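You operate a simulated robot arm through the tools that you are given. There is no shell and no other tool. Be economical: measure what you need, move in short steps, check, and stop when the job is done.

Carry out the task below with a simulated two-armed robot. There is one attempt and no reset: what you move stays moved.

TASK
Load the counter top's bottle pack on the cage's top shelf, tighten the strap, roll the cage in, brake it.
Fine: load first; strap handle in its buckle and blue cage lever down before it rolls; the gate stays latched; the other packs stay. Set down upright: bottle pack.

It is judged by the outcome, as a careful person would: the job done as asked, and still so three seconds after it is handed in. It fails if anything else is knocked over, pushed out of place, dropped, spilled or broken.

THE ROBOT
Two 7-joint arms with two-finger parallel grippers on one trunk, on a base that drives. Base frame: it is fixed to the floor where the robot stands at the start and does not move with it; the origin is under the middle of the robot, x ahead of it, y to its left, z up. Lengths are in m, angles in rad, forces in N, time in s.
The left shoulder is at the start at [0.05, 0.161, 1.098], the right one opposite. With the tool pointing down near the work surface each hand reaches from about 0.1 to 0.52 m from the robot's upright axis, wherever it stands, measured 20 degrees to its own side. Places, roughly: blue cage lever [0.1, -0.9, 1.3]; bottle pack [0.5, -1.25, 0.75]; cage brake [0.1, -1.4, 1.3]; gate latch [0.2, -0.9, 1]; orange strap handle [0.2, -1.3, 1.2]; roll cage [0.5, -1.1, 0.6]; top shelf of the roll cage [0.5, -1.1, 1.1]. Payload 3.43 kg a hand.
Tool frame (each hand has its own): the origin (TCP) lies between the finger pads and is the grasp point; the fingertips stand 0.03 m ahead of it; z points along the fingers, y is the line along which they close. The gripper opens to 0.094 m. The fingers are 0.028 m wide and 0.01 m thick; the gripper's body (0.05 by 0.096 m) begins 0.055 m behind the TCP.
Orientation is that of the tool frame in the base frame, as [roll, pitch, yaw] about the fixed x, y, z axes, in that order (R = Rz(yaw) Ry(pitch) Rx(roll)). With the fingers straight down and closing along the base's y, the tool's x points along the base's -x, its y along +y and its z along -z.

THE INTERFACE
- The arms move only by the tool jog_arm. It takes "left_moves", "right_moves" or both (then of equal length, played together; a hand with none holds still); each is text: rows parted by semicolons, each of 7 numbers parted by spaces: the gripper command, from -1 (shut) to 1 (fully open), values between in proportion, then the shift along the tool's x, y, z in units of 40 mm (1.0 is 40 mm), then the turn, a rotation vector about the tool's x, y, z in units of 5 degrees (1.0 is 5 degrees). In form: fingers tx ty tz rx ry rz; .... A call has 1 to 10 rows; each row shifts and turns the commanded pose from where the row before left it, along the tool's axes as they then stand. A call with a number of a shift or a turn outside -1 to 1 is refused whole. Rows are played at 5 a second. More than 0.05 m and 0.15 rad between two rows, or a gripper value outside its range, and nothing of the call is played. Where a pose cannot be reached the arm comes as near as it can. A force on the tool above 60 N (or 10 N above the force at the start of the call, whichever is more), or a blocked arm, ends the call early, and 0.2 s more pass. The fingers move at their own pace (about 0.045 m/s each) and stop on an object; they squeeze with about 22 N. The grip force told is the motor's: it shows also when the fingers shut on nothing. Time passes only in rows, and 0.2 s behind the last, so rows that do not move let the fingers close. It gives the time, the measured TCP pose, the force on the tool (base axes), the opening and the grip force at its end, in the units of the frame above (readings bear some noise), with the torque about the TCP (base axes, N m) and any sound that the robot's microphone picked up.
- Cameras (640 x 400 px; columns grow to the right, rows downward): "scene" is now at [0.1071, -0.0606, 1.2304]; the picture's right is [-0.66, -0.75, 0.00], its down [-0.36, 0.32, -0.87] and it looks along [0.65, -0.58, -0.49] (base axes); focal length 214 px, centre (320, 200). "left" rides on the left gripper at [0.076, -0.014, -0.103] in its tool frame; the picture's right is [0.18, 0.98, 0.00], its down [-0.75, 0.14, -0.64] and it looks along [-0.63, 0.12, 0.77] (tool axes); focal length 243 px, centre (320, 200). "right" rides on the right gripper at [0.076, 0.014, -0.103] in its tool frame; the picture's right is [-0.18, 0.98, 0.00], its down [-0.75, -0.14, -0.64] and it looks along [-0.63, -0.12, 0.77] (tool axes); focal length 243 px, centre (320, 200). There is no depth. A picture from a camera that has moved, and an enlarged one, comes with that camera's place and axes in the base frame and with its lens.
- get_image(camera): a new picture of that camera. The clock stands still meanwhile.
- move_column(by): slides the trunk up (or, below 0, down) by that many m; the arms and the scene camera ride with it, the base frame stays. It gives what a move gives, with no picture.
- roll_base(legs): drives the robot by 1 to 6 legs, each [ahead, left, turn to the left] in m, m and rad, along the robot's own axes; the way and the turn of a leg run together, so that a leg with both is an arc; at most 1.5 m and 3.142 rad a leg. The arms and the cameras ride along, it lands a little off, and it stops where it bumps. It gives what a move gives.
- aim_head(pan, tilt): turns the head with the scene camera to pan (to the left, within 1.396 rad either way) and tilt (down, from -0.506 to 1.204), counted from straight ahead of the robot. It gives what a move gives.
- zoom(camera, box): a new picture of the part [left, top, right, bottom] of that camera's present view, enlarged. The clock stands still meanwhile.
- close_job(): hands the job in; it is judged then, once.

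Work in short steps. Places have to be worked out from the pictures, the camera data and where the tool is seen: move nearer, look again, correct. Check each grasp and each placing, and mend what went wrong. You have 120 turns and 92 pictures in all, those below and enlarged ones among them. Open the grippers and draw the arms clear of the work before you hand the job in, unless the task says otherwise; then end with one line.

The tools are called after "Request:" as name(argument=value, ...) on one line, values as JSON. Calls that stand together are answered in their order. jog_arm: Moves the arms, as the interface text tells. Its arguments: {"type":"object","properties":{"left_moves":{"type":"string"},"right_moves":{"type":"string"}},"required":[]} The other tools are called the same way: move_column (by) slides the trunk up or down; roll_base (legs) drives the base; aim_head (pan, tilt) turns the head that bears the scene camera; get_image (camera) takes a picture; zoom (camera, box) takes an enlarged picture of a part of a camera's view; close_job () hands the job in.

At the start:

```text
time_s: 0.0
left_ee_pos: [0.4101, -0.0089, 1.0006]
left_tcp_rot: [3.142, 0.001, -3.139]
left_force: [0.7, 0.2, -0.5]
left_moment: [0.02, 0.01, -0.02]
left_grip_width: 0.0939
left_finger_force: 0.0
right_ee_pos: [0.2866, -0.3756, 0.9999]
right_tcp_rot: [-3.141, 0.0, 3.14]
right_force: [-0.7, 0.4, 0.7]
right_moment: [-0.01, 0.02, 0.02]
right_grip_width: 0.0939
right_finger_force: 0.1
trunk travel left (down, up): [-0.125, 0.142]
robot x, y, heading: [-0.0003, -0.0005, -0.0]
head pan, tilt: [-0.726, 0.508]
```

scene: 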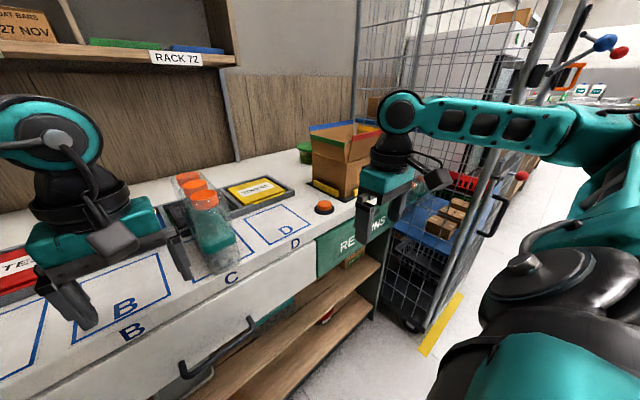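
right: 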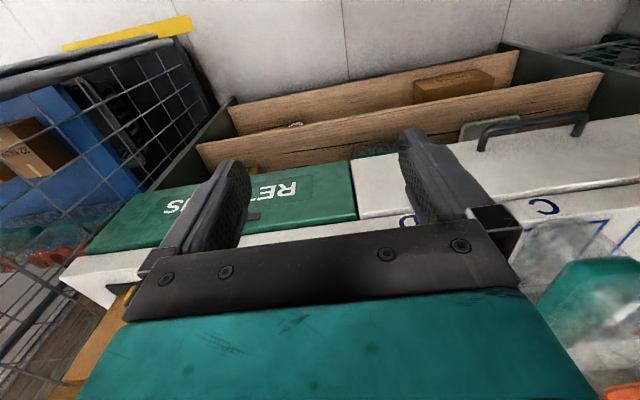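
left: 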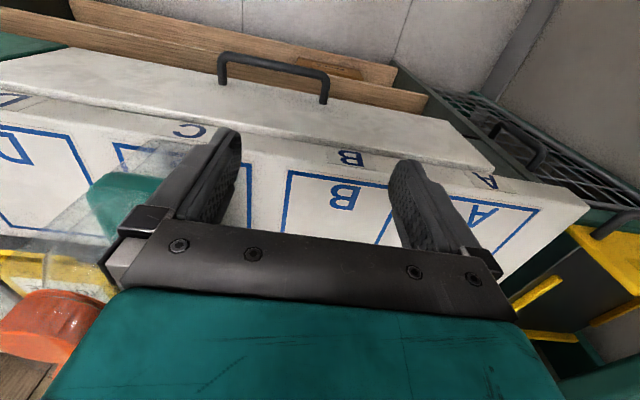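

I'll look closer at the counter pack and the cage before moving.

Request:
zoom(camera="scene", box=[130, 120, 350, 300])

Request:
aim_head(pan=-1.2, tilt=0.3)

Request:
get_image(camera="scene")

```text
2.22 times, centred on (240, 210) of scene
camera zoom: at [0.1071, -0.0606, 1.2304], right [-0.66, -0.75, 0.0], down [-0.36, 0.32, -0.87], along [0.65, -0.58, -0.49], focal length 477 px, centre (498, 178)
```

zoom: 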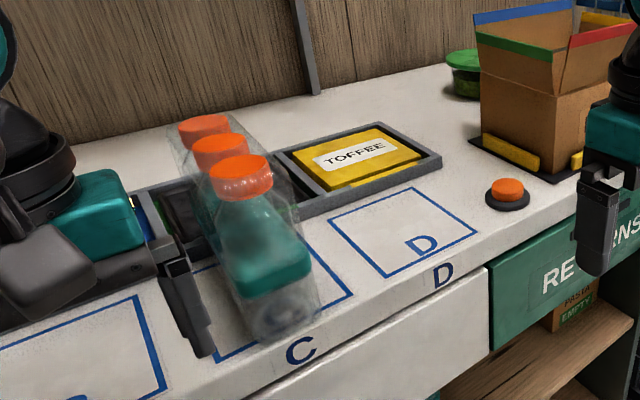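

```text
time_s: 0.9
left_ee_pos: [0.4109, -0.008, 1.0017]
left_tcp_rot: [3.141, 0.002, -3.14]
left_force: [-0.5, -0.4, 0.1]
left_moment: [-0.01, 0.05, -0.02]
left_grip_width: 0.0941
left_finger_force: 0.2
right_ee_pos: [0.2874, -0.3745, 1.001]
right_tcp_rot: [-3.141, 0.0, -3.142]
right_force: [0.5, 0.4, -0.7]
right_moment: [0.01, -0.02, 0.02]
right_grip_width: 0.0939
right_finger_force: 0.1
trunk travel left (down, up): [-0.125, 0.142]
robot x, y, heading: [0.0033, 0.0, 0.002]
head pan, tilt: [-1.201, 0.3]
```

```text
87 pictures are left
camera scene: at [0.073, -0.0873, 1.2496], right [-0.93, -0.36, 0.0], down [-0.11, 0.28, -0.96], along [0.35, -0.89, -0.3], focal length 214 px, centre (320, 200)
```

scene: 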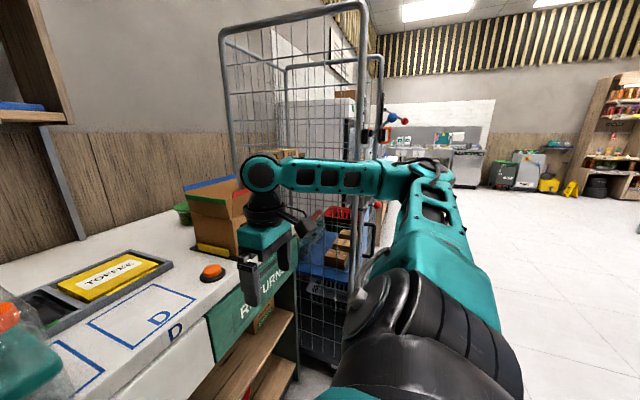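

The counter pack is a 3-bottle shrink pack at about (0.67, -0.15). I back off and strafe right to see the cage from its front.

Request:
roll_base(legs=[[-0.75, 0, 0], [0, -1.1, 0]])

Request:
aim_head(pan=0, tilt=0.25)

Request:
get_image(camera="scene")

```text
time_s: 4.8
left_ee_pos: [-0.3179, -0.0086, 0.9998]
left_tcp_rot: [-3.14, 0.0, 3.142]
left_force: [-0.4, -0.5, -0.3]
left_moment: [-0.02, -0.01, 0.0]
left_grip_width: 0.0939
left_finger_force: 0.0
right_ee_pos: [-0.4418, -0.3745, 1.0007]
right_tcp_rot: [3.141, 0.0, 3.141]
right_force: [1.0, 0.3, 0.7]
right_moment: [0.0, 0.0, -0.03]
right_grip_width: 0.0937
right_finger_force: 0.1
trunk travel left (down, up): [-0.125, 0.142]
robot x, y, heading: [-0.7272, 0.0007, -0.004]
head pan, tilt: [-1.201, 0.3]
stopped in leg 1: the robot was blocked; the commanded pose is now the measured one
```

```text
time_s: 6.2
left_ee_pos: [-0.3171, -0.0094, 1.0002]
left_tcp_rot: [3.141, 0.0, 3.14]
left_force: [0.1, 0.0, -0.7]
left_moment: [0.03, 0.02, -0.01]
left_grip_width: 0.0941
left_finger_force: 0.1
right_ee_pos: [-0.4418, -0.3757, 0.9999]
right_tcp_rot: [-3.14, 0.001, 3.14]
right_force: [-1.0, 0.8, -0.2]
right_moment: [-0.01, -0.03, 0.01]
right_grip_width: 0.0941
right_finger_force: 0.1
trunk travel left (down, up): [-0.125, 0.142]
robot x, y, heading: [-0.7294, 0.0016, 0.005]
head pan, tilt: [0.0, 0.25]
```

```text
86 pictures are left
camera scene: at [-0.5951, 0.0, 1.2543], right [0.0, -1.0, 0.0], down [-0.25, 0.0, -0.97], along [0.97, 0.0, -0.25], focal length 214 px, centre (320, 200)
```

scene: 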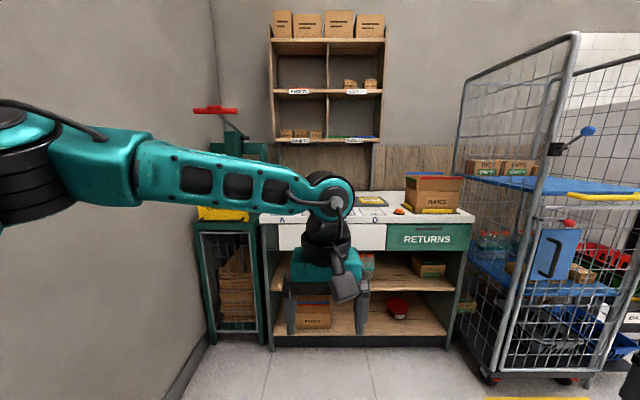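

Something is behind at x≈-0.73 (bumped). I go slightly ahead and then strafe right.

Request:
roll_base(legs=[[0.1, 0, 0], [0, -1.1, 0]])

Request:
get_image(camera="scene")

```text
time_s: 16.6
left_ee_pos: [-0.2277, -1.0744, 0.9992]
left_tcp_rot: [-3.141, 0.0, 3.129]
left_force: [-0.6, -0.2, 0.7]
left_moment: [0.07, -0.02, -0.01]
left_grip_width: 0.094
left_finger_force: 0.0
right_ee_pos: [-0.3568, -1.4406, 1.0]
right_tcp_rot: [3.141, 0.001, 3.125]
right_force: [-0.4, 0.1, -0.4]
right_moment: [-0.01, -0.01, 0.02]
right_grip_width: 0.0941
right_finger_force: 0.1
trunk travel left (down, up): [-0.125, 0.142]
robot x, y, heading: [-0.6393, -1.06, -0.014]
head pan, tilt: [0.0, 0.25]
```

```text
85 pictures are left
camera scene: at [-0.5052, -1.0633, 1.2543], right [-0.02, -1.0, 0.0], down [-0.25, 0.0, -0.97], along [0.97, -0.02, -0.25], focal length 214 px, centre (320, 200)
```

scene: 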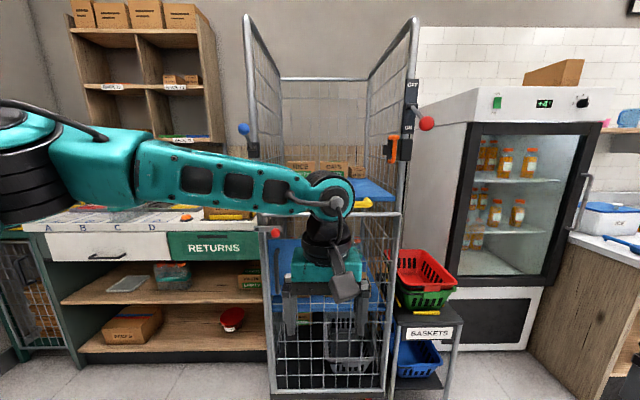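

The cage front is visible; zoom on its controls and floor.

Request:
zoom(camera="scene", box=[220, 60, 460, 240])

Request:
zoom(camera="scene", box=[220, 200, 480, 400])

Request:
aim_head(pan=0, tilt=0.9)

Request:
get_image(camera="scene")

```text
2.22 times, centred on (340, 150) of scene
camera zoom: at [-0.5052, -1.0633, 1.2543], right [-0.02, -1.0, 0.0], down [-0.25, 0.0, -0.97], along [0.97, -0.02, -0.25], focal length 477 px, centre (276, 311)
```

zoom: 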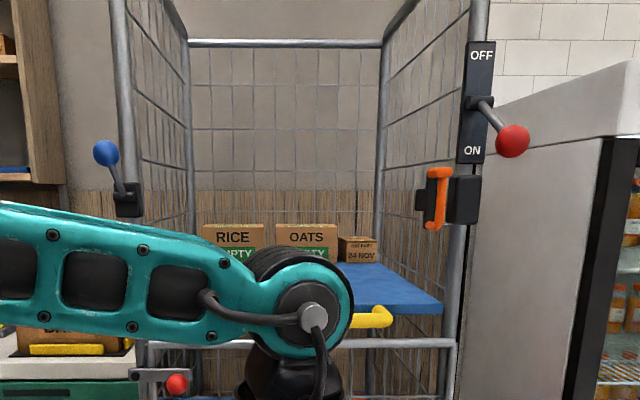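

```text
2.00 times, centred on (350, 300) of scene
camera zoom: at [-0.5052, -1.0633, 1.2543], right [-0.02, -1.0, 0.0], down [-0.25, 0.0, -0.97], along [0.97, -0.02, -0.25], focal length 429 px, centre (260, 0)
```

zoom: 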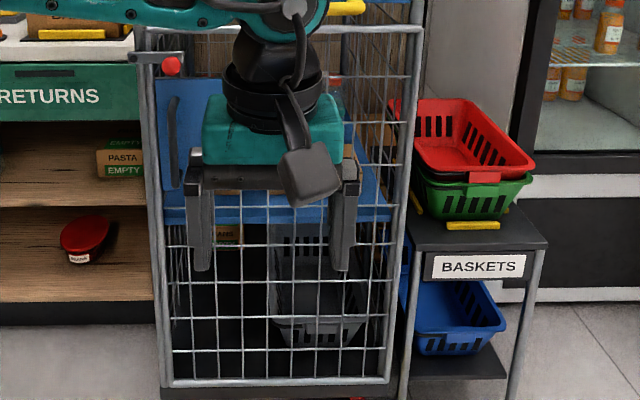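

```text
time_s: 17.6
left_ee_pos: [-0.2281, -1.0764, 1.0011]
left_tcp_rot: [3.141, 0.0, 3.125]
left_force: [-0.1, -0.5, -0.4]
left_moment: [0.0, 0.0, -0.01]
left_grip_width: 0.094
left_finger_force: 0.1
right_ee_pos: [-0.3562, -1.4403, 1.0011]
right_tcp_rot: [3.139, 0.002, 3.127]
right_force: [-0.3, 0.7, 0.1]
right_moment: [-0.01, 0.0, -0.01]
right_grip_width: 0.0943
right_finger_force: 0.1
trunk travel left (down, up): [-0.125, 0.142]
robot x, y, heading: [-0.6369, -1.06, -0.021]
head pan, tilt: [0.0, 0.901]
```

```text
82 pictures are left
camera scene: at [-0.523, -1.063, 1.1974], right [-0.02, -1.0, 0.0], down [-0.78, 0.01, -0.62], along [0.62, -0.01, -0.78], focal length 214 px, centre (320, 200)
```

scene: 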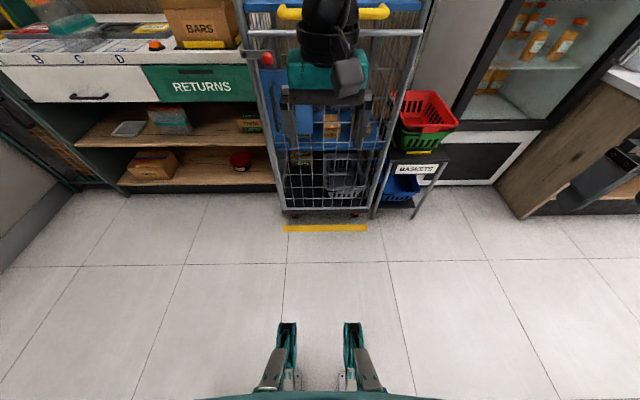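

I move the left arm aside to the left, then look again.

Request:
jog_arm(left_moves="1 0.4 1 0 0 0 0;1 0.4 1 0 0 0 0;1 0.4 1 0 0 0 0;1 0.4 1 0 0 0 0;1 0.4 1 0 0 0 0;1 0.4 1 0 0 0 0;1 0.4 1 0 0 0 0;1 0.4 1 0 0 0 0")

Request:
aim_head(pan=0, tilt=0.2)

Request:
zoom(camera="scene", box=[200, 40, 480, 240])

Request:
zoom(camera="scene", box=[220, 200, 460, 400])

```text
time_s: 19.4
left_ee_pos: [-0.3557, -0.7547, 1.0028]
left_tcp_rot: [-3.141, 0.002, 3.126]
left_force: [0.2, 0.0, -0.6]
left_moment: [-0.02, 0.0, -0.01]
left_grip_width: 0.0941
left_finger_force: 0.2
right_ee_pos: [-0.3561, -1.4405, 1.0005]
right_tcp_rot: [-3.14, -0.002, 3.127]
right_force: [-0.7, 0.4, -0.4]
right_moment: [-0.02, 0.05, -0.01]
right_grip_width: 0.0937
right_finger_force: 0.1
trunk travel left (down, up): [-0.125, 0.142]
robot x, y, heading: [-0.6395, -1.059, -0.016]
head pan, tilt: [0.0, 0.901]
```

```text
time_s: 20.5
left_ee_pos: [-0.354, -0.7571, 1.001]
left_tcp_rot: [-3.141, 0.0, 3.127]
left_force: [-0.1, 0.2, 0.1]
left_moment: [-0.03, -0.01, -0.01]
left_grip_width: 0.0943
left_finger_force: 0.0
right_ee_pos: [-0.3574, -1.44, 0.9992]
right_tcp_rot: [-3.141, 0.0, 3.127]
right_force: [0.2, 0.8, 0.1]
right_moment: [-0.02, 0.02, -0.02]
right_grip_width: 0.0938
right_finger_force: 0.0
trunk travel left (down, up): [-0.125, 0.142]
robot x, y, heading: [-0.6373, -1.0608, -0.019]
head pan, tilt: [0.0, 0.201]
```

```text
2.00 times, centred on (340, 140) of scene
camera zoom: at [-0.5054, -1.0632, 1.2588], right [-0.02, -1.0, 0.0], down [-0.2, 0.0, -0.98], along [0.98, -0.02, -0.2], focal length 429 px, centre (280, 320)
```

zoom: 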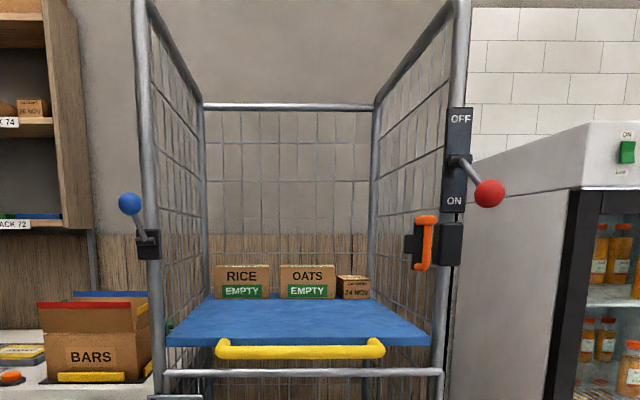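

```text
2.00 times, centred on (340, 300) of scene
camera zoom: at [-0.5054, -1.0632, 1.2588], right [-0.02, -1.0, 0.0], down [-0.2, 0.0, -0.98], along [0.98, -0.02, -0.2], focal length 429 px, centre (280, 0)
```

zoom: 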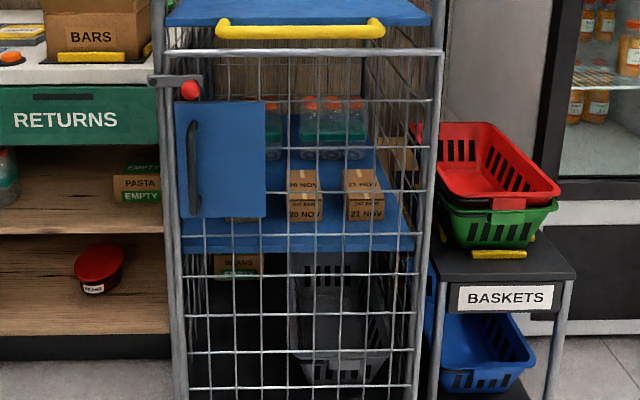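

The layout is clear: free shelf in front of the three boxes, orange handle on the right post, blue lever on the left post, brake lever OFF/ON. I drive back to the counter to fetch the pack with the right arm.

Request:
roll_base(legs=[[0, 1.1, 0.018], [0.68, 0, 0]])

Request:
aim_head(pan=-0.2, tilt=0.6)

Request:
get_image(camera="scene")

Request:
get_image(camera="right")

```text
time_s: 34.0
left_ee_pos: [0.3632, 0.3489, 1.0011]
left_tcp_rot: [-3.14, -0.001, 3.117]
left_force: [0.4, -0.2, -0.2]
left_moment: [0.0, 0.01, -0.02]
left_grip_width: 0.0937
left_finger_force: 0.0
right_ee_pos: [0.3552, -0.3352, 0.9995]
right_tcp_rot: [3.141, 0.0, 3.116]
right_force: [-0.6, -0.4, -1.0]
right_moment: [0.0, 0.0, 0.01]
right_grip_width: 0.094
right_finger_force: 0.1
trunk travel left (down, up): [-0.125, 0.142]
robot x, y, heading: [0.0766, 0.0455, -0.027]
head pan, tilt: [0.0, 0.201]
```

```text
time_s: 34.9
left_ee_pos: [0.3639, 0.3491, 1.0031]
left_tcp_rot: [-3.141, 0.0, 3.117]
left_force: [0.1, 0.2, -0.6]
left_moment: [-0.02, -0.01, -0.06]
left_grip_width: 0.0938
left_finger_force: 0.0
right_ee_pos: [0.3551, -0.3346, 0.9998]
right_tcp_rot: [-3.141, -0.001, 3.117]
right_force: [0.5, 0.2, 0.5]
right_moment: [-0.01, -0.01, 0.02]
right_grip_width: 0.0938
right_finger_force: 0.0
trunk travel left (down, up): [-0.125, 0.142]
robot x, y, heading: [0.0765, 0.0481, -0.027]
head pan, tilt: [-0.201, 0.6]
```

```text
79 pictures are left
camera scene: at [0.2029, 0.0261, 1.2222], right [-0.22, -0.97, 0.0], down [-0.55, 0.13, -0.83], along [0.8, -0.18, -0.56], focal length 214 px, centre (320, 200)
```

scene: 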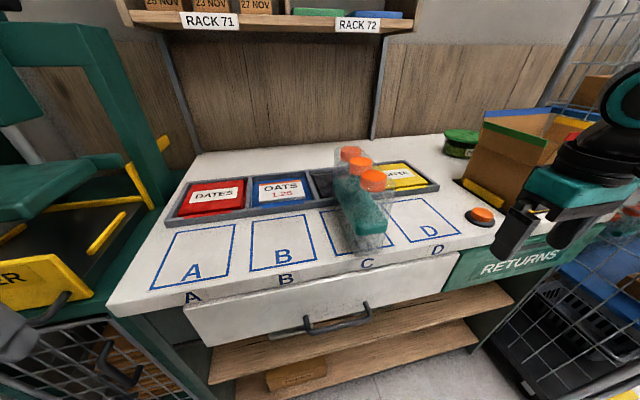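

```text
78 pictures are left
camera right: at [0.2785, -0.3176, 1.1035], right [0.21, 0.98, 0.0], down [0.75, -0.16, 0.64], along [0.63, -0.13, -0.77], focal length 243 px, centre (320, 200)
```

right: 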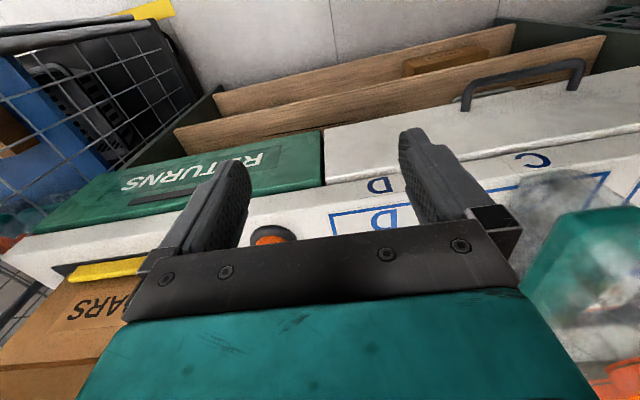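

Triangulating: caps at x≈0.49/0.555/0.615, y≈-0.132, top z≈1.05, counter ≈0.91. I raise the right hand and bring it above the middle bottle.

Request:
jog_arm(right_moves="1 0 0 -1 0 0 -0.28;1 0 0 -1 0 0 0;1 0 0 -0.75 0 0 0;1 -0.83 0.85 0 0 0 0;1 -0.83 0.85 0 0 0 0;1 -0.83 0.85 0 0 0 0;1 -0.83 0.85 0 0 0 0;1 -0.83 0.85 0 0 0 0;1 -0.83 0.85 0 0 0 0;1 0 0 0 0 0 0")

Request:
get_image(camera="right")

Request:
zoom(camera="scene", box=[240, 80, 480, 280])

```text
time_s: 37.1
left_ee_pos: [0.3621, 0.3498, 1.003]
left_tcp_rot: [-3.141, 0.002, 3.115]
left_force: [0.4, 0.7, -0.6]
left_moment: [0.01, -0.02, 0.0]
left_grip_width: 0.0941
left_finger_force: 0.1
right_ee_pos: [0.5511, -0.1346, 1.1105]
right_tcp_rot: [-3.135, -0.002, -3.135]
right_force: [0.4, -0.4, 0.6]
right_moment: [-0.03, 0.02, 0.0]
right_grip_width: 0.0943
right_finger_force: 0.2
right hand out of reach, approached as far as the arm can: row 9
trunk travel left (down, up): [-0.125, 0.142]
robot x, y, heading: [0.0785, 0.0416, -0.03]
head pan, tilt: [-0.201, 0.6]
```

```text
77 pictures are left
camera right: at [0.474, -0.1188, 1.2132], right [0.18, 0.98, 0.0], down [0.75, -0.13, 0.64], along [0.63, -0.12, -0.77], focal length 243 px, centre (320, 200)
```

right: 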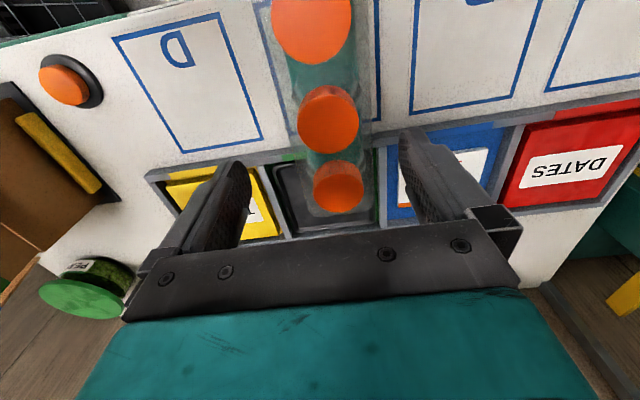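

```text
2.00 times, centred on (360, 180) of scene
camera zoom: at [0.2026, 0.0261, 1.2221], right [-0.22, -0.97, 0.0], down [-0.55, 0.13, -0.83], along [0.8, -0.18, -0.56], focal length 429 px, centre (240, 240)
```

zoom: 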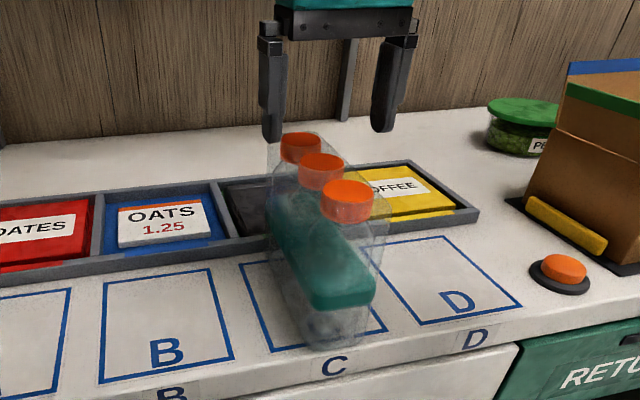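

Wrist view puts the middle cap at about (0.545, -0.128); I shift slightly and lower to TCP z≈1.01.

Request:
jog_arm(right_moves="1 0.15 0.17 -0.0 0 0 0;1 0 0 1 0 0 0;1 0 0 1 0 0 0;1 0 0 0.5 0 0 0;1 0 0 0 0 0 0")

Request:
zoom(camera="scene", box=[260, 80, 460, 260])

Request:
get_image(camera="right")

```text
time_s: 38.3
left_ee_pos: [0.3635, 0.3487, 1.0007]
left_tcp_rot: [3.141, 0.001, 3.117]
left_force: [-0.2, -0.6, -0.2]
left_moment: [-0.01, -0.01, 0.02]
left_grip_width: 0.094
left_finger_force: 0.0
right_ee_pos: [0.5431, -0.1273, 1.0093]
right_tcp_rot: [3.141, -0.001, 3.141]
right_force: [-0.9, 0.4, -0.6]
right_moment: [-0.04, 0.04, -0.02]
right_grip_width: 0.0942
right_finger_force: 0.0
trunk travel left (down, up): [-0.125, 0.142]
robot x, y, heading: [0.0767, 0.048, -0.024]
head pan, tilt: [-0.201, 0.6]
```

```text
2.22 times, centred on (360, 170) of scene
camera zoom: at [0.2029, 0.0261, 1.2221], right [-0.22, -0.97, 0.0], down [-0.55, 0.13, -0.83], along [0.8, -0.18, -0.56], focal length 477 px, centre (231, 267)
```

zoom: 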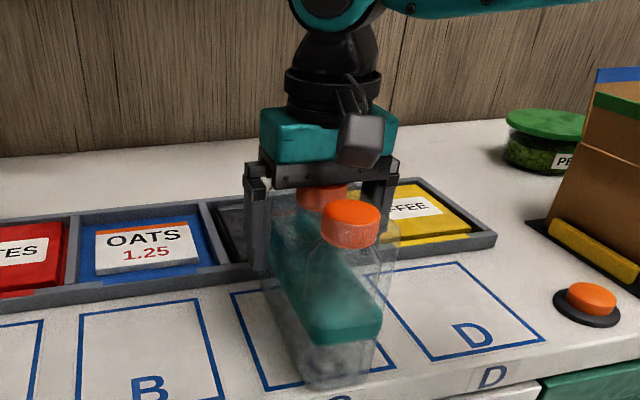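

```text
74 pictures are left
camera right: at [0.4661, -0.112, 1.1133], right [0.18, 0.98, 0.0], down [0.75, -0.14, 0.64], along [0.63, -0.12, -0.77], focal length 243 px, centre (320, 200)
```

right: 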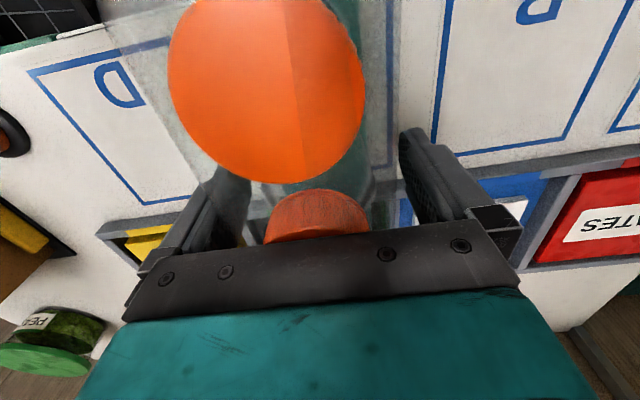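

The fingers straddle the middle bottle with caps clear of the palm; close.

Request:
jog_arm(right_moves="-1 0 0 0 0 0 0;-1 0 0 0 0 0 0;-1 0 0 0 0 0 0;-1 0 0 0 0 0 0;-1 0 0 0 0 0 0")

```text
time_s: 39.5
left_ee_pos: [0.3628, 0.3484, 1.0006]
left_tcp_rot: [-3.14, 0.001, 3.118]
left_force: [-0.4, 0.5, -0.3]
left_moment: [-0.01, 0.03, 0.0]
left_grip_width: 0.0941
left_finger_force: 0.2
right_ee_pos: [0.5434, -0.1279, 1.0096]
right_tcp_rot: [3.141, 0.0, 3.141]
right_force: [-0.5, -0.6, 0.1]
right_moment: [-0.02, -0.05, -0.03]
right_grip_width: 0.0639
right_finger_force: 21.9
trunk travel left (down, up): [-0.125, 0.142]
robot x, y, heading: [0.0752, 0.0499, -0.026]
head pan, tilt: [-0.201, 0.6]
```

Gripped at 64 mm width. Lift in two small steps and check.

Request:
jog_arm(right_moves="-1 0 0 -0.5 0 0 0;-1 0 0 -0.5 0 0 0;-1 0 0 -0.5 0 0 0;-1 0 0 0 0 0 0")

Request:
get_image(camera="scene")

```text
time_s: 40.5
left_ee_pos: [0.3622, 0.3488, 1.0027]
left_tcp_rot: [3.142, 0.002, 3.117]
left_force: [0.4, -0.1, 0.9]
left_moment: [0.01, -0.02, -0.01]
left_grip_width: 0.0938
left_finger_force: 0.0
right_ee_pos: [0.5462, -0.1279, 1.0697]
right_tcp_rot: [3.141, -0.001, 3.141]
right_force: [-1.1, 0.1, -1.2]
right_moment: [-0.01, 0.03, 0.01]
right_grip_width: 0.0639
right_finger_force: 22.4
trunk travel left (down, up): [-0.125, 0.142]
robot x, y, heading: [0.0769, 0.0467, -0.021]
head pan, tilt: [-0.201, 0.6]
```

```text
73 pictures are left
camera scene: at [0.203, 0.026, 1.2221], right [-0.22, -0.97, 0.0], down [-0.55, 0.13, -0.83], along [0.8, -0.18, -0.57], focal length 214 px, centre (320, 200)
```

scene: 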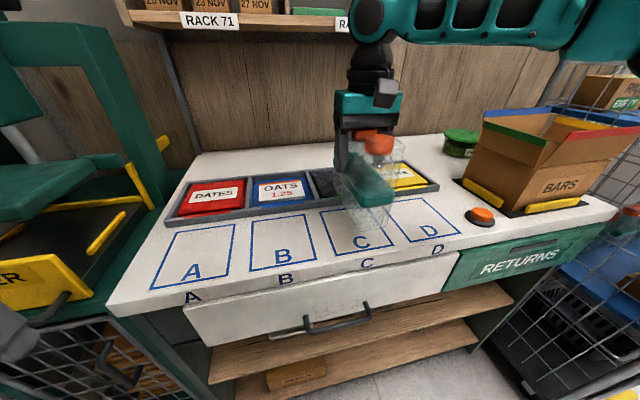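

Lift is clean and light. Draw the hand in, raise the trunk fully, back off and drive to the cage front.

Request:
jog_arm(right_moves="-1 0 0 -0.5 0 0 0;-1 0.9 0 0 0 0 0;-1 0.9 0 0 0 0 0;-1 0.9 -0.3 0 0 0 0;-1 0.9 -0.3 0 0 0 0;-1 0 0 0 0 0 0")

Request:
move_column(by=0.14)

Request:
roll_base(legs=[[-0.62, 0, 0.02], [0, -1.1, 0.02]])

Request:
aim_head(pan=0, tilt=0.35)

Request:
get_image(camera="scene")

```text
time_s: 41.9
left_ee_pos: [0.363, 0.3484, 1.0017]
left_tcp_rot: [3.141, 0.0, 3.118]
left_force: [0.1, 0.3, 1.3]
left_moment: [0.01, 0.0, -0.02]
left_grip_width: 0.0939
left_finger_force: 0.0
right_ee_pos: [0.4038, -0.153, 1.0941]
right_tcp_rot: [3.139, 0.0, 3.14]
right_force: [0.4, -0.1, -1.4]
right_moment: [0.04, 0.01, 0.01]
right_grip_width: 0.0641
right_finger_force: 22.0
trunk travel left (down, up): [-0.125, 0.142]
robot x, y, heading: [0.079, 0.0469, -0.023]
head pan, tilt: [-0.201, 0.6]
```

```text
time_s: 43.6
left_ee_pos: [0.3639, 0.3486, 1.1411]
left_tcp_rot: [3.141, 0.0, 3.116]
left_force: [-0.3, 0.5, 0.4]
left_moment: [-0.01, 0.01, -0.01]
left_grip_width: 0.0939
left_finger_force: 0.0
right_ee_pos: [0.4042, -0.1525, 1.2353]
right_tcp_rot: [-3.141, 0.001, -3.14]
right_force: [0.1, 0.2, -1.7]
right_moment: [-0.03, -0.01, 0.01]
right_grip_width: 0.0639
right_finger_force: 22.2
trunk travel left (down, up): [-0.265, 0.002]
robot x, y, heading: [0.0769, 0.0443, -0.022]
head pan, tilt: [-0.201, 0.6]
```

```text
time_s: 56.7
left_ee_pos: [-0.272, -0.7546, 1.1426]
left_tcp_rot: [3.141, 0.0, 3.115]
left_force: [0.0, -0.4, -0.2]
left_moment: [0.0, -0.01, -0.05]
left_grip_width: 0.0941
left_finger_force: 0.1
right_ee_pos: [-0.2347, -1.2589, 1.2348]
right_tcp_rot: [-3.141, 0.001, 3.139]
right_force: [-0.4, -0.5, -1.3]
right_moment: [0.0, -0.02, -0.02]
right_grip_width: 0.0638
right_finger_force: 21.9
trunk travel left (down, up): [-0.265, 0.002]
robot x, y, heading: [-0.5597, -1.0552, -0.026]
head pan, tilt: [-0.201, 0.6]
```

```text
time_s: 57.5
left_ee_pos: [-0.2725, -0.7563, 1.1425]
left_tcp_rot: [-3.141, 0.002, 3.115]
left_force: [-0.1, 0.2, 0.0]
left_moment: [0.02, -0.02, 0.0]
left_grip_width: 0.0939
left_finger_force: 0.1
right_ee_pos: [-0.2344, -1.2585, 1.235]
right_tcp_rot: [3.141, 0.0, 3.138]
right_force: [-0.4, -0.1, -0.5]
right_moment: [0.0, 0.0, -0.02]
right_grip_width: 0.064
right_finger_force: 21.6
trunk travel left (down, up): [-0.265, 0.002]
robot x, y, heading: [-0.5593, -1.0585, -0.028]
head pan, tilt: [0.0, 0.351]
```

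```text
72 pictures are left
camera scene: at [-0.4266, -1.061, 1.3848], right [-0.03, -1.0, 0.0], down [-0.34, 0.01, -0.94], along [0.94, -0.03, -0.34], focal length 214 px, centre (320, 200)
```

scene: 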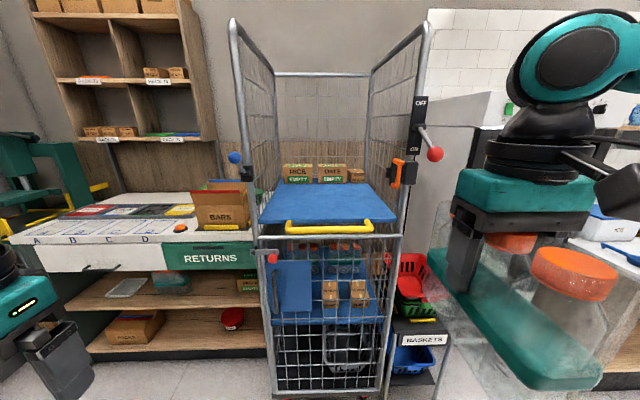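

Shelf front edge at x≈0.26, z≈1.05, y from -0.87 to -1.34; yellow bar at x≈0.18; pack bottom at ≈1.13 clears. I approach, keeping the robot a bit left of centre so the right elbow stays off the brake lever.

Request:
roll_base(legs=[[0, 0.06, 0.028], [0.36, 0, 0]])

Request:
aim_head(pan=-0.5, tilt=0.3)

Request:
get_image(camera="scene")

```text
time_s: 60.6
left_ee_pos: [0.082, -0.6949, 1.1418]
left_tcp_rot: [-3.141, 0.0, 3.133]
left_force: [-0.4, -0.1, -0.2]
left_moment: [0.01, 0.03, 0.04]
left_grip_width: 0.0941
left_finger_force: 0.1
right_ee_pos: [0.1314, -1.1971, 1.2344]
right_tcp_rot: [3.141, 0.0, -3.126]
right_force: [1.1, -0.1, -1.1]
right_moment: [0.02, 0.0, 0.0]
right_grip_width: 0.0639
right_finger_force: 22.4
trunk travel left (down, up): [-0.265, 0.002]
robot x, y, heading: [-0.1968, -0.9985, -0.009]
head pan, tilt: [0.0, 0.351]
```

```text
time_s: 61.5
left_ee_pos: [0.0817, -0.6945, 1.1414]
left_tcp_rot: [3.141, 0.001, 3.134]
left_force: [0.1, 0.4, 0.4]
left_moment: [0.03, 0.01, 0.0]
left_grip_width: 0.0941
left_finger_force: 0.1
right_ee_pos: [0.1294, -1.1956, 1.2336]
right_tcp_rot: [3.141, -0.002, -3.127]
right_force: [-0.3, -0.6, 0.0]
right_moment: [-0.01, -0.01, 0.01]
right_grip_width: 0.0637
right_finger_force: 21.6
trunk travel left (down, up): [-0.265, 0.002]
robot x, y, heading: [-0.1957, -0.9988, -0.008]
head pan, tilt: [-0.499, 0.3]
```

```text
71 pictures are left
camera scene: at [-0.0784, -1.0468, 1.3896], right [-0.49, -0.87, 0.0], down [-0.26, 0.14, -0.96], along [0.83, -0.46, -0.3], focal length 214 px, centre (320, 200)
```

scene: 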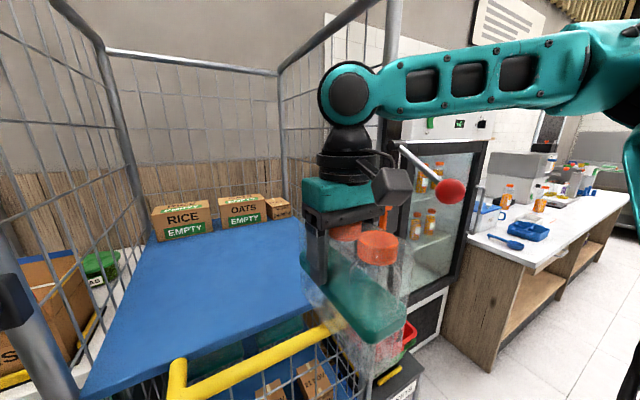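

The forearm comes from the right and would meet the right post if I reached in from here, so I strafe left ~0.14 then inch ahead.

Request:
roll_base(legs=[[0, 0.14, 0.008], [0.08, 0, 0]])

Request:
get_image(camera="scene")

```text
time_s: 64.2
left_ee_pos: [0.1573, -0.5475, 1.1421]
left_tcp_rot: [3.141, 0.003, -3.134]
left_force: [-0.1, 0.6, -0.1]
left_moment: [-0.02, -0.01, -0.03]
left_grip_width: 0.0939
left_finger_force: 0.0
right_ee_pos: [0.2144, -1.0493, 1.2348]
right_tcp_rot: [3.14, 0.0, -3.11]
right_force: [-0.2, -0.1, 0.2]
right_moment: [0.0, -0.05, -0.02]
right_grip_width: 0.0638
right_finger_force: 22.0
trunk travel left (down, up): [-0.265, 0.002]
robot x, y, heading: [-0.1195, -0.8555, 0.005]
head pan, tilt: [-0.499, 0.3]
stopped in leg 2: the robot was blocked; the commanded pose is now the measured one
```

```text
70 pictures are left
camera scene: at [0.0026, -0.9033, 1.3897], right [-0.47, -0.88, 0.0], down [-0.26, 0.14, -0.96], along [0.84, -0.45, -0.3], focal length 214 px, centre (320, 200)
```

scene: 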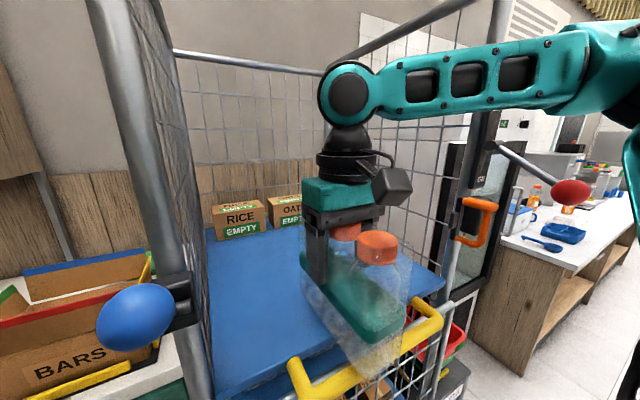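

The base touched the cage front. I back off a touch and extend the hand over the shelf.

Request:
roll_base(legs=[[-0.015, 0, 0]])

Request:
jog_arm(right_moves="-1 -1 0 0 0 0 0.2;-1 -1 0 0 0 0 0.1;-1 -1 0 0 0 0 0;-1 -1 0 0 0 0 0;-1 -1 0 0 0 0 0;-1 0 0 0 0 0 0")

Request:
get_image(camera="scene")

```text
time_s: 65.0
left_ee_pos: [0.1428, -0.5491, 1.1423]
left_tcp_rot: [-3.141, 0.001, -3.134]
left_force: [0.5, 0.6, 0.6]
left_moment: [0.01, 0.0, 0.01]
left_grip_width: 0.0941
left_finger_force: 0.2
right_ee_pos: [0.1987, -1.0498, 1.2354]
right_tcp_rot: [3.139, 0.0, -3.11]
right_force: [0.0, 0.4, -1.4]
right_moment: [0.0, 0.0, 0.0]
right_grip_width: 0.0638
right_finger_force: 21.5
trunk travel left (down, up): [-0.265, 0.002]
robot x, y, heading: [-0.1328, -0.8572, 0.007]
head pan, tilt: [-0.499, 0.3]
```

```text
time_s: 66.4
left_ee_pos: [0.1442, -0.5483, 1.1422]
left_tcp_rot: [3.141, 0.001, -3.132]
left_force: [-0.2, -0.1, -0.2]
left_moment: [-0.01, 0.02, -0.02]
left_grip_width: 0.0939
left_finger_force: 0.1
right_ee_pos: [0.3873, -1.0567, 1.2281]
right_tcp_rot: [3.141, 0.0, -3.138]
right_force: [0.6, 0.5, -1.8]
right_moment: [0.03, 0.03, -0.02]
right_grip_width: 0.0641
right_finger_force: 22.4
right hand out of reach, approached as far as the arm can: row 5
trunk travel left (down, up): [-0.265, 0.002]
robot x, y, heading: [-0.1312, -0.8616, 0.008]
head pan, tilt: [-0.499, 0.3]
```

```text
69 pictures are left
camera scene: at [-0.011, -0.9037, 1.3895], right [-0.47, -0.88, 0.0], down [-0.26, 0.14, -0.96], along [0.84, -0.45, -0.3], focal length 214 px, centre (320, 200)
```

scene: 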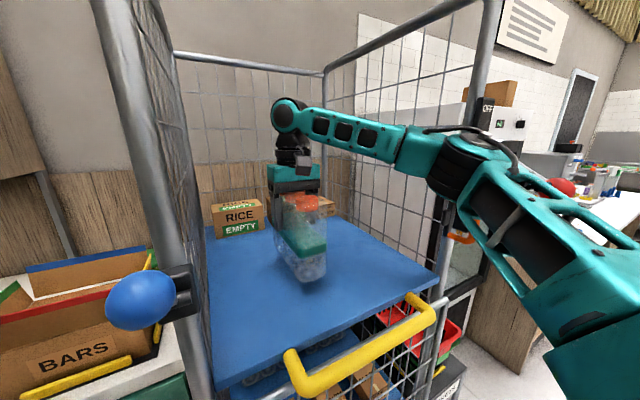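

Pack is over the shelf, clear of everything. Lower toward the shelf gently.

Request:
jog_arm(right_moves="-1 0.1 0 0.5 0 0 0;-1 0 0 0.5 0 0 0;-1 0 0 0.4 0 0 0;-1 0 0 0 0 0 0")

Request:
zoom(camera="scene", box=[220, 120, 420, 320])

```text
time_s: 67.3
left_ee_pos: [0.1412, -0.5477, 1.1421]
left_tcp_rot: [-3.141, 0.004, -3.132]
left_force: [0.7, -0.6, 0.7]
left_moment: [-0.01, -0.02, -0.04]
left_grip_width: 0.0941
left_finger_force: 0.1
right_ee_pos: [0.3824, -1.0594, 1.1858]
right_tcp_rot: [3.134, 0.025, 3.141]
right_force: [-3.3, 0.6, 20.1]
right_moment: [-0.68, 1.29, 0.02]
right_grip_width: 0.0642
right_finger_force: 22.0
trunk travel left (down, up): [-0.265, 0.002]
robot x, y, heading: [-0.1319, -0.857, 0.012]
head pan, tilt: [-0.499, 0.3]
stopped in row 4 (right hand): the force on the tool passed its limit at 63 N (the readings are from after the stop); the commanded pose is now the measured one
```

```text
2.00 times, centred on (320, 220) of scene
camera zoom: at [-0.0133, -0.9035, 1.3896], right [-0.47, -0.88, 0.0], down [-0.26, 0.14, -0.96], along [0.84, -0.45, -0.29], focal length 429 px, centre (320, 160)
```

zoom: 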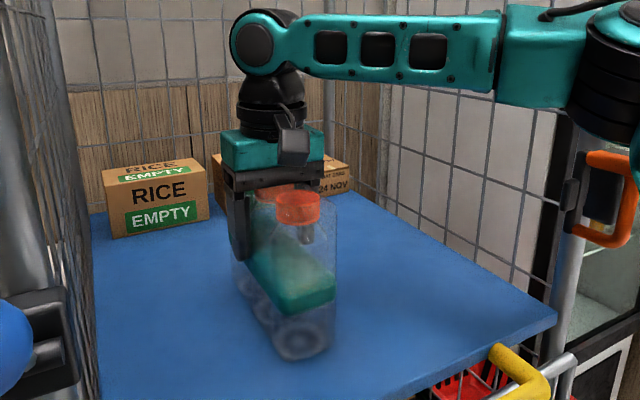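

The pack is on the shelf (contact at TCP 1.186). Relieve the force slightly and open.

Request:
jog_arm(right_moves="-1 0 0 -0.06 0 0 0;-1 0 0 0 0 0 0")

Request:
jog_arm(right_moves="-0.2 0 0 0 0 0 0;0.2 0 0 0 0 0 0;0.6 0 0 0 0 0 0;1 0 0 0 0 0 0;1 0 0 0 0 0 0;1 0 0 0 0 0 0")

Request:
zoom(camera="scene", box=[220, 120, 420, 320])

```text
time_s: 67.9
left_ee_pos: [0.1412, -0.549, 1.1413]
left_tcp_rot: [3.14, 0.003, -3.132]
left_force: [-0.4, 0.2, -0.5]
left_moment: [-0.03, -0.01, 0.0]
left_grip_width: 0.0938
left_finger_force: 0.1
right_ee_pos: [0.3834, -1.0581, 1.1861]
right_tcp_rot: [3.135, 0.025, -3.141]
right_force: [-4.5, 0.4, 12.9]
right_moment: [-0.35, -0.21, -0.03]
right_grip_width: 0.0642
right_finger_force: 22.0
trunk travel left (down, up): [-0.265, 0.002]
robot x, y, heading: [-0.1313, -0.8586, 0.009]
head pan, tilt: [-0.499, 0.3]
```

```text
time_s: 69.3
left_ee_pos: [0.1427, -0.5475, 1.1434]
left_tcp_rot: [-3.14, 0.002, -3.132]
left_force: [0.5, 0.3, 0.2]
left_moment: [0.0, 0.0, 0.05]
left_grip_width: 0.0941
left_finger_force: 0.1
right_ee_pos: [0.3828, -1.0587, 1.1859]
right_tcp_rot: [3.135, 0.023, -3.141]
right_force: [0.1, 1.6, 15.8]
right_moment: [-0.33, 0.38, -0.04]
right_grip_width: 0.094
right_finger_force: 0.0
trunk travel left (down, up): [-0.265, 0.002]
robot x, y, heading: [-0.1329, -0.8618, 0.014]
head pan, tilt: [-0.499, 0.3]
```

```text
2.00 times, centred on (320, 220) of scene
camera zoom: at [-0.0126, -0.9031, 1.3898], right [-0.47, -0.88, 0.0], down [-0.26, 0.14, -0.96], along [0.84, -0.45, -0.29], focal length 429 px, centre (320, 160)
```

zoom: 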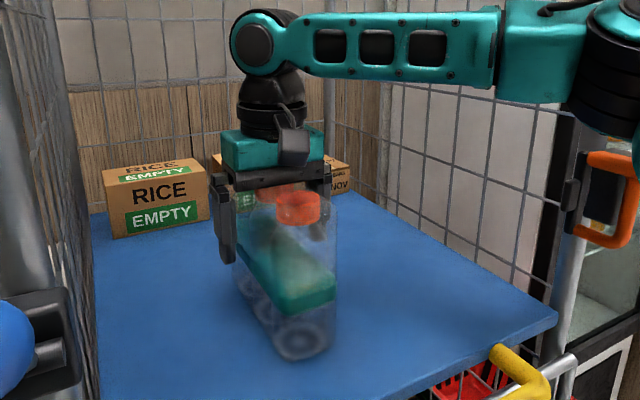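

Residual upward force suggests the palm rests on the caps; raise slowly and check the pack stays put.

Request:
jog_arm(right_moves="1 0 0 -0.2 0 0 0;1 0 0 -0.5 0 0 0;1 0 0 -0.5 0 0 0;1 0 0 0 0 0 0")

Request:
zoom(camera="scene", box=[220, 120, 420, 320])

```text
time_s: 70.3
left_ee_pos: [0.1434, -0.5486, 1.1418]
left_tcp_rot: [-3.141, 0.002, -3.134]
left_force: [-0.3, 0.1, -0.1]
left_moment: [0.0, 0.01, 0.02]
left_grip_width: 0.0943
left_finger_force: 0.1
right_ee_pos: [0.382, -1.0572, 1.2316]
right_tcp_rot: [3.135, 0.022, -3.141]
right_force: [0.8, 0.1, 0.1]
right_moment: [0.02, -0.02, -0.01]
right_grip_width: 0.0938
right_finger_force: 0.1
trunk travel left (down, up): [-0.265, 0.002]
robot x, y, heading: [-0.1339, -0.8612, 0.011]
head pan, tilt: [-0.499, 0.3]
```

```text
2.00 times, centred on (320, 220) of scene
camera zoom: at [-0.0112, -0.904, 1.3896], right [-0.47, -0.88, 0.0], down [-0.26, 0.14, -0.96], along [0.84, -0.45, -0.3], focal length 429 px, centre (320, 160)
```

zoom: 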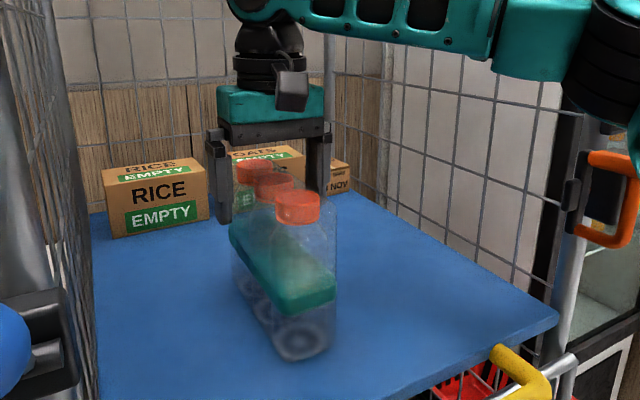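

The pack stands upright on the top shelf. Raise and withdraw the hand.

Request:
jog_arm(right_moves="1 0 0 -1 0 0 0;1 0 0 -0.8 0 0 0;1 1 0 0 0 0 0;1 1 0 0 0 0 0;1 1 0 0 0 0 0;1 1 0 0 0 0 0;1 1 0 0 0 0 0;1 0 0 0 0 0 0")

Request:
aim_head(pan=0.05, tilt=0.45)

Request:
get_image(camera="scene")

```text
time_s: 72.1
left_ee_pos: [0.1442, -0.5489, 1.1414]
left_tcp_rot: [-3.141, 0.001, -3.133]
left_force: [0.1, 0.9, 0.0]
left_moment: [-0.04, 0.06, 0.01]
left_grip_width: 0.0939
left_finger_force: 0.1
right_ee_pos: [0.1756, -1.0756, 1.2928]
right_tcp_rot: [3.133, 0.02, -3.141]
right_force: [0.0, 1.0, -0.8]
right_moment: [0.01, 0.0, 0.0]
right_grip_width: 0.094
right_finger_force: 0.0
right hand out of reach, approached as far as the arm can: row 1, 2
trunk travel left (down, up): [-0.265, 0.002]
robot x, y, heading: [-0.1308, -0.8599, 0.009]
head pan, tilt: [-0.499, 0.3]
```

```text
time_s: 73.1
left_ee_pos: [0.1433, -0.5492, 1.1428]
left_tcp_rot: [-3.141, 0.001, -3.133]
left_force: [-0.4, 0.4, 0.5]
left_moment: [0.01, 0.05, -0.03]
left_grip_width: 0.0939
left_finger_force: 0.0
right_ee_pos: [0.1738, -1.0769, 1.2926]
right_tcp_rot: [3.134, 0.021, 3.141]
right_force: [-0.1, 0.4, 0.5]
right_moment: [0.05, 0.0, 0.02]
right_grip_width: 0.0939
right_finger_force: 0.0
trunk travel left (down, up): [-0.265, 0.002]
robot x, y, heading: [-0.1314, -0.8614, 0.008]
head pan, tilt: [0.051, 0.45]
```

```text
65 pictures are left
camera scene: at [-0.0017, -0.8547, 1.3757], right [0.06, -1.0, 0.0], down [-0.43, -0.02, -0.9], along [0.9, 0.05, -0.43], focal length 214 px, centre (320, 200)
```

scene: 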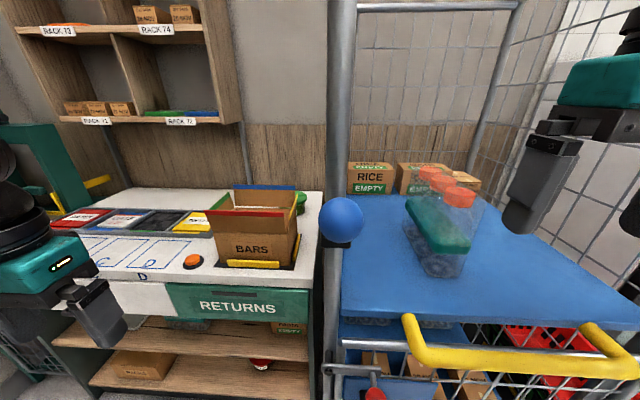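

Pack good. I back off and centre on the cage to study handle, buckle and lever.

Request:
roll_base(legs=[[-0.2, 0, 0], [0, -0.22, 0]])

Request:
aim_head(pan=-0.3, tilt=0.2)

Request:
get_image(camera="scene")

```text
time_s: 76.8
left_ee_pos: [-0.0593, -0.7672, 1.1411]
left_tcp_rot: [3.141, 0.002, -3.135]
left_force: [-0.6, -0.9, 0.1]
left_moment: [0.02, 0.0, 0.0]
left_grip_width: 0.0941
left_finger_force: 0.1
right_ee_pos: [-0.0286, -1.2946, 1.2946]
right_tcp_rot: [3.135, 0.021, 3.141]
right_force: [0.4, -0.5, 0.7]
right_moment: [0.03, 0.0, 0.03]
right_grip_width: 0.0941
right_finger_force: 0.0
trunk travel left (down, up): [-0.265, 0.002]
robot x, y, heading: [-0.3371, -1.0765, 0.01]
head pan, tilt: [0.051, 0.45]
```

```text
time_s: 77.7
left_ee_pos: [-0.061, -0.7669, 1.1417]
left_tcp_rot: [3.14, 0.003, -3.134]
left_force: [0.1, 1.2, -0.5]
left_moment: [0.01, -0.03, -0.01]
left_grip_width: 0.0939
left_finger_force: 0.0
right_ee_pos: [-0.0295, -1.2939, 1.2938]
right_tcp_rot: [3.134, 0.022, -3.141]
right_force: [0.6, 0.1, 0.0]
right_moment: [-0.01, -0.01, 0.02]
right_grip_width: 0.0938
right_finger_force: 0.1
trunk travel left (down, up): [-0.265, 0.002]
robot x, y, heading: [-0.3378, -1.0801, 0.005]
head pan, tilt: [-0.3, 0.201]
```

```text
64 pictures are left
camera scene: at [-0.2079, -1.1044, 1.3988], right [-0.29, -0.96, 0.0], down [-0.19, 0.06, -0.98], along [0.94, -0.28, -0.2], focal length 214 px, centre (320, 200)
```

scene: 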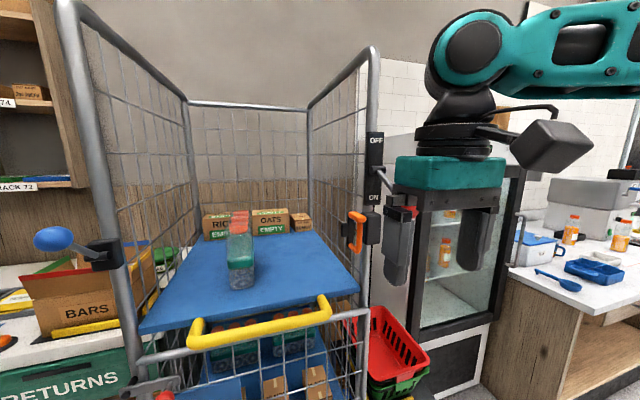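

Request:
zoom(camera="scene", box=[320, 120, 440, 270])

Request:
zoom(camera="scene", box=[20, 200, 160, 300])

```text
2.67 times, centred on (380, 195) of scene
camera zoom: at [-0.2079, -1.1044, 1.3988], right [-0.29, -0.96, 0.0], down [-0.19, 0.06, -0.98], along [0.94, -0.28, -0.2], focal length 572 px, centre (160, 213)
```

zoom: 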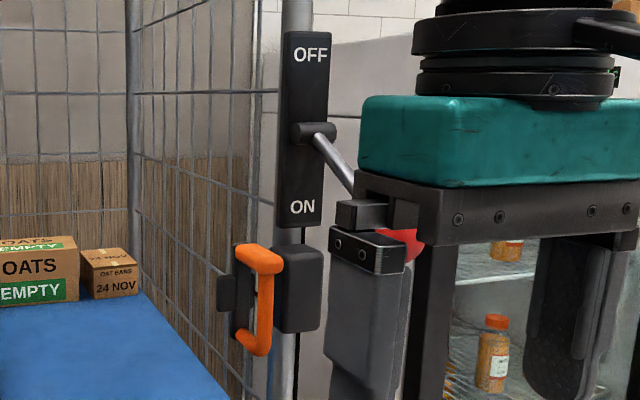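

```text
4.00 times, centred on (90, 250) of scene
camera zoom: at [-0.2079, -1.1044, 1.3988], right [-0.29, -0.96, 0.0], down [-0.19, 0.06, -0.98], along [0.94, -0.28, -0.2], focal length 858 px, centre (1240, 0)
```

zoom: 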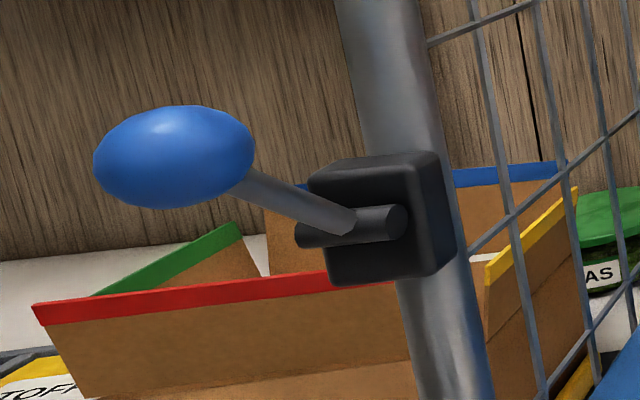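

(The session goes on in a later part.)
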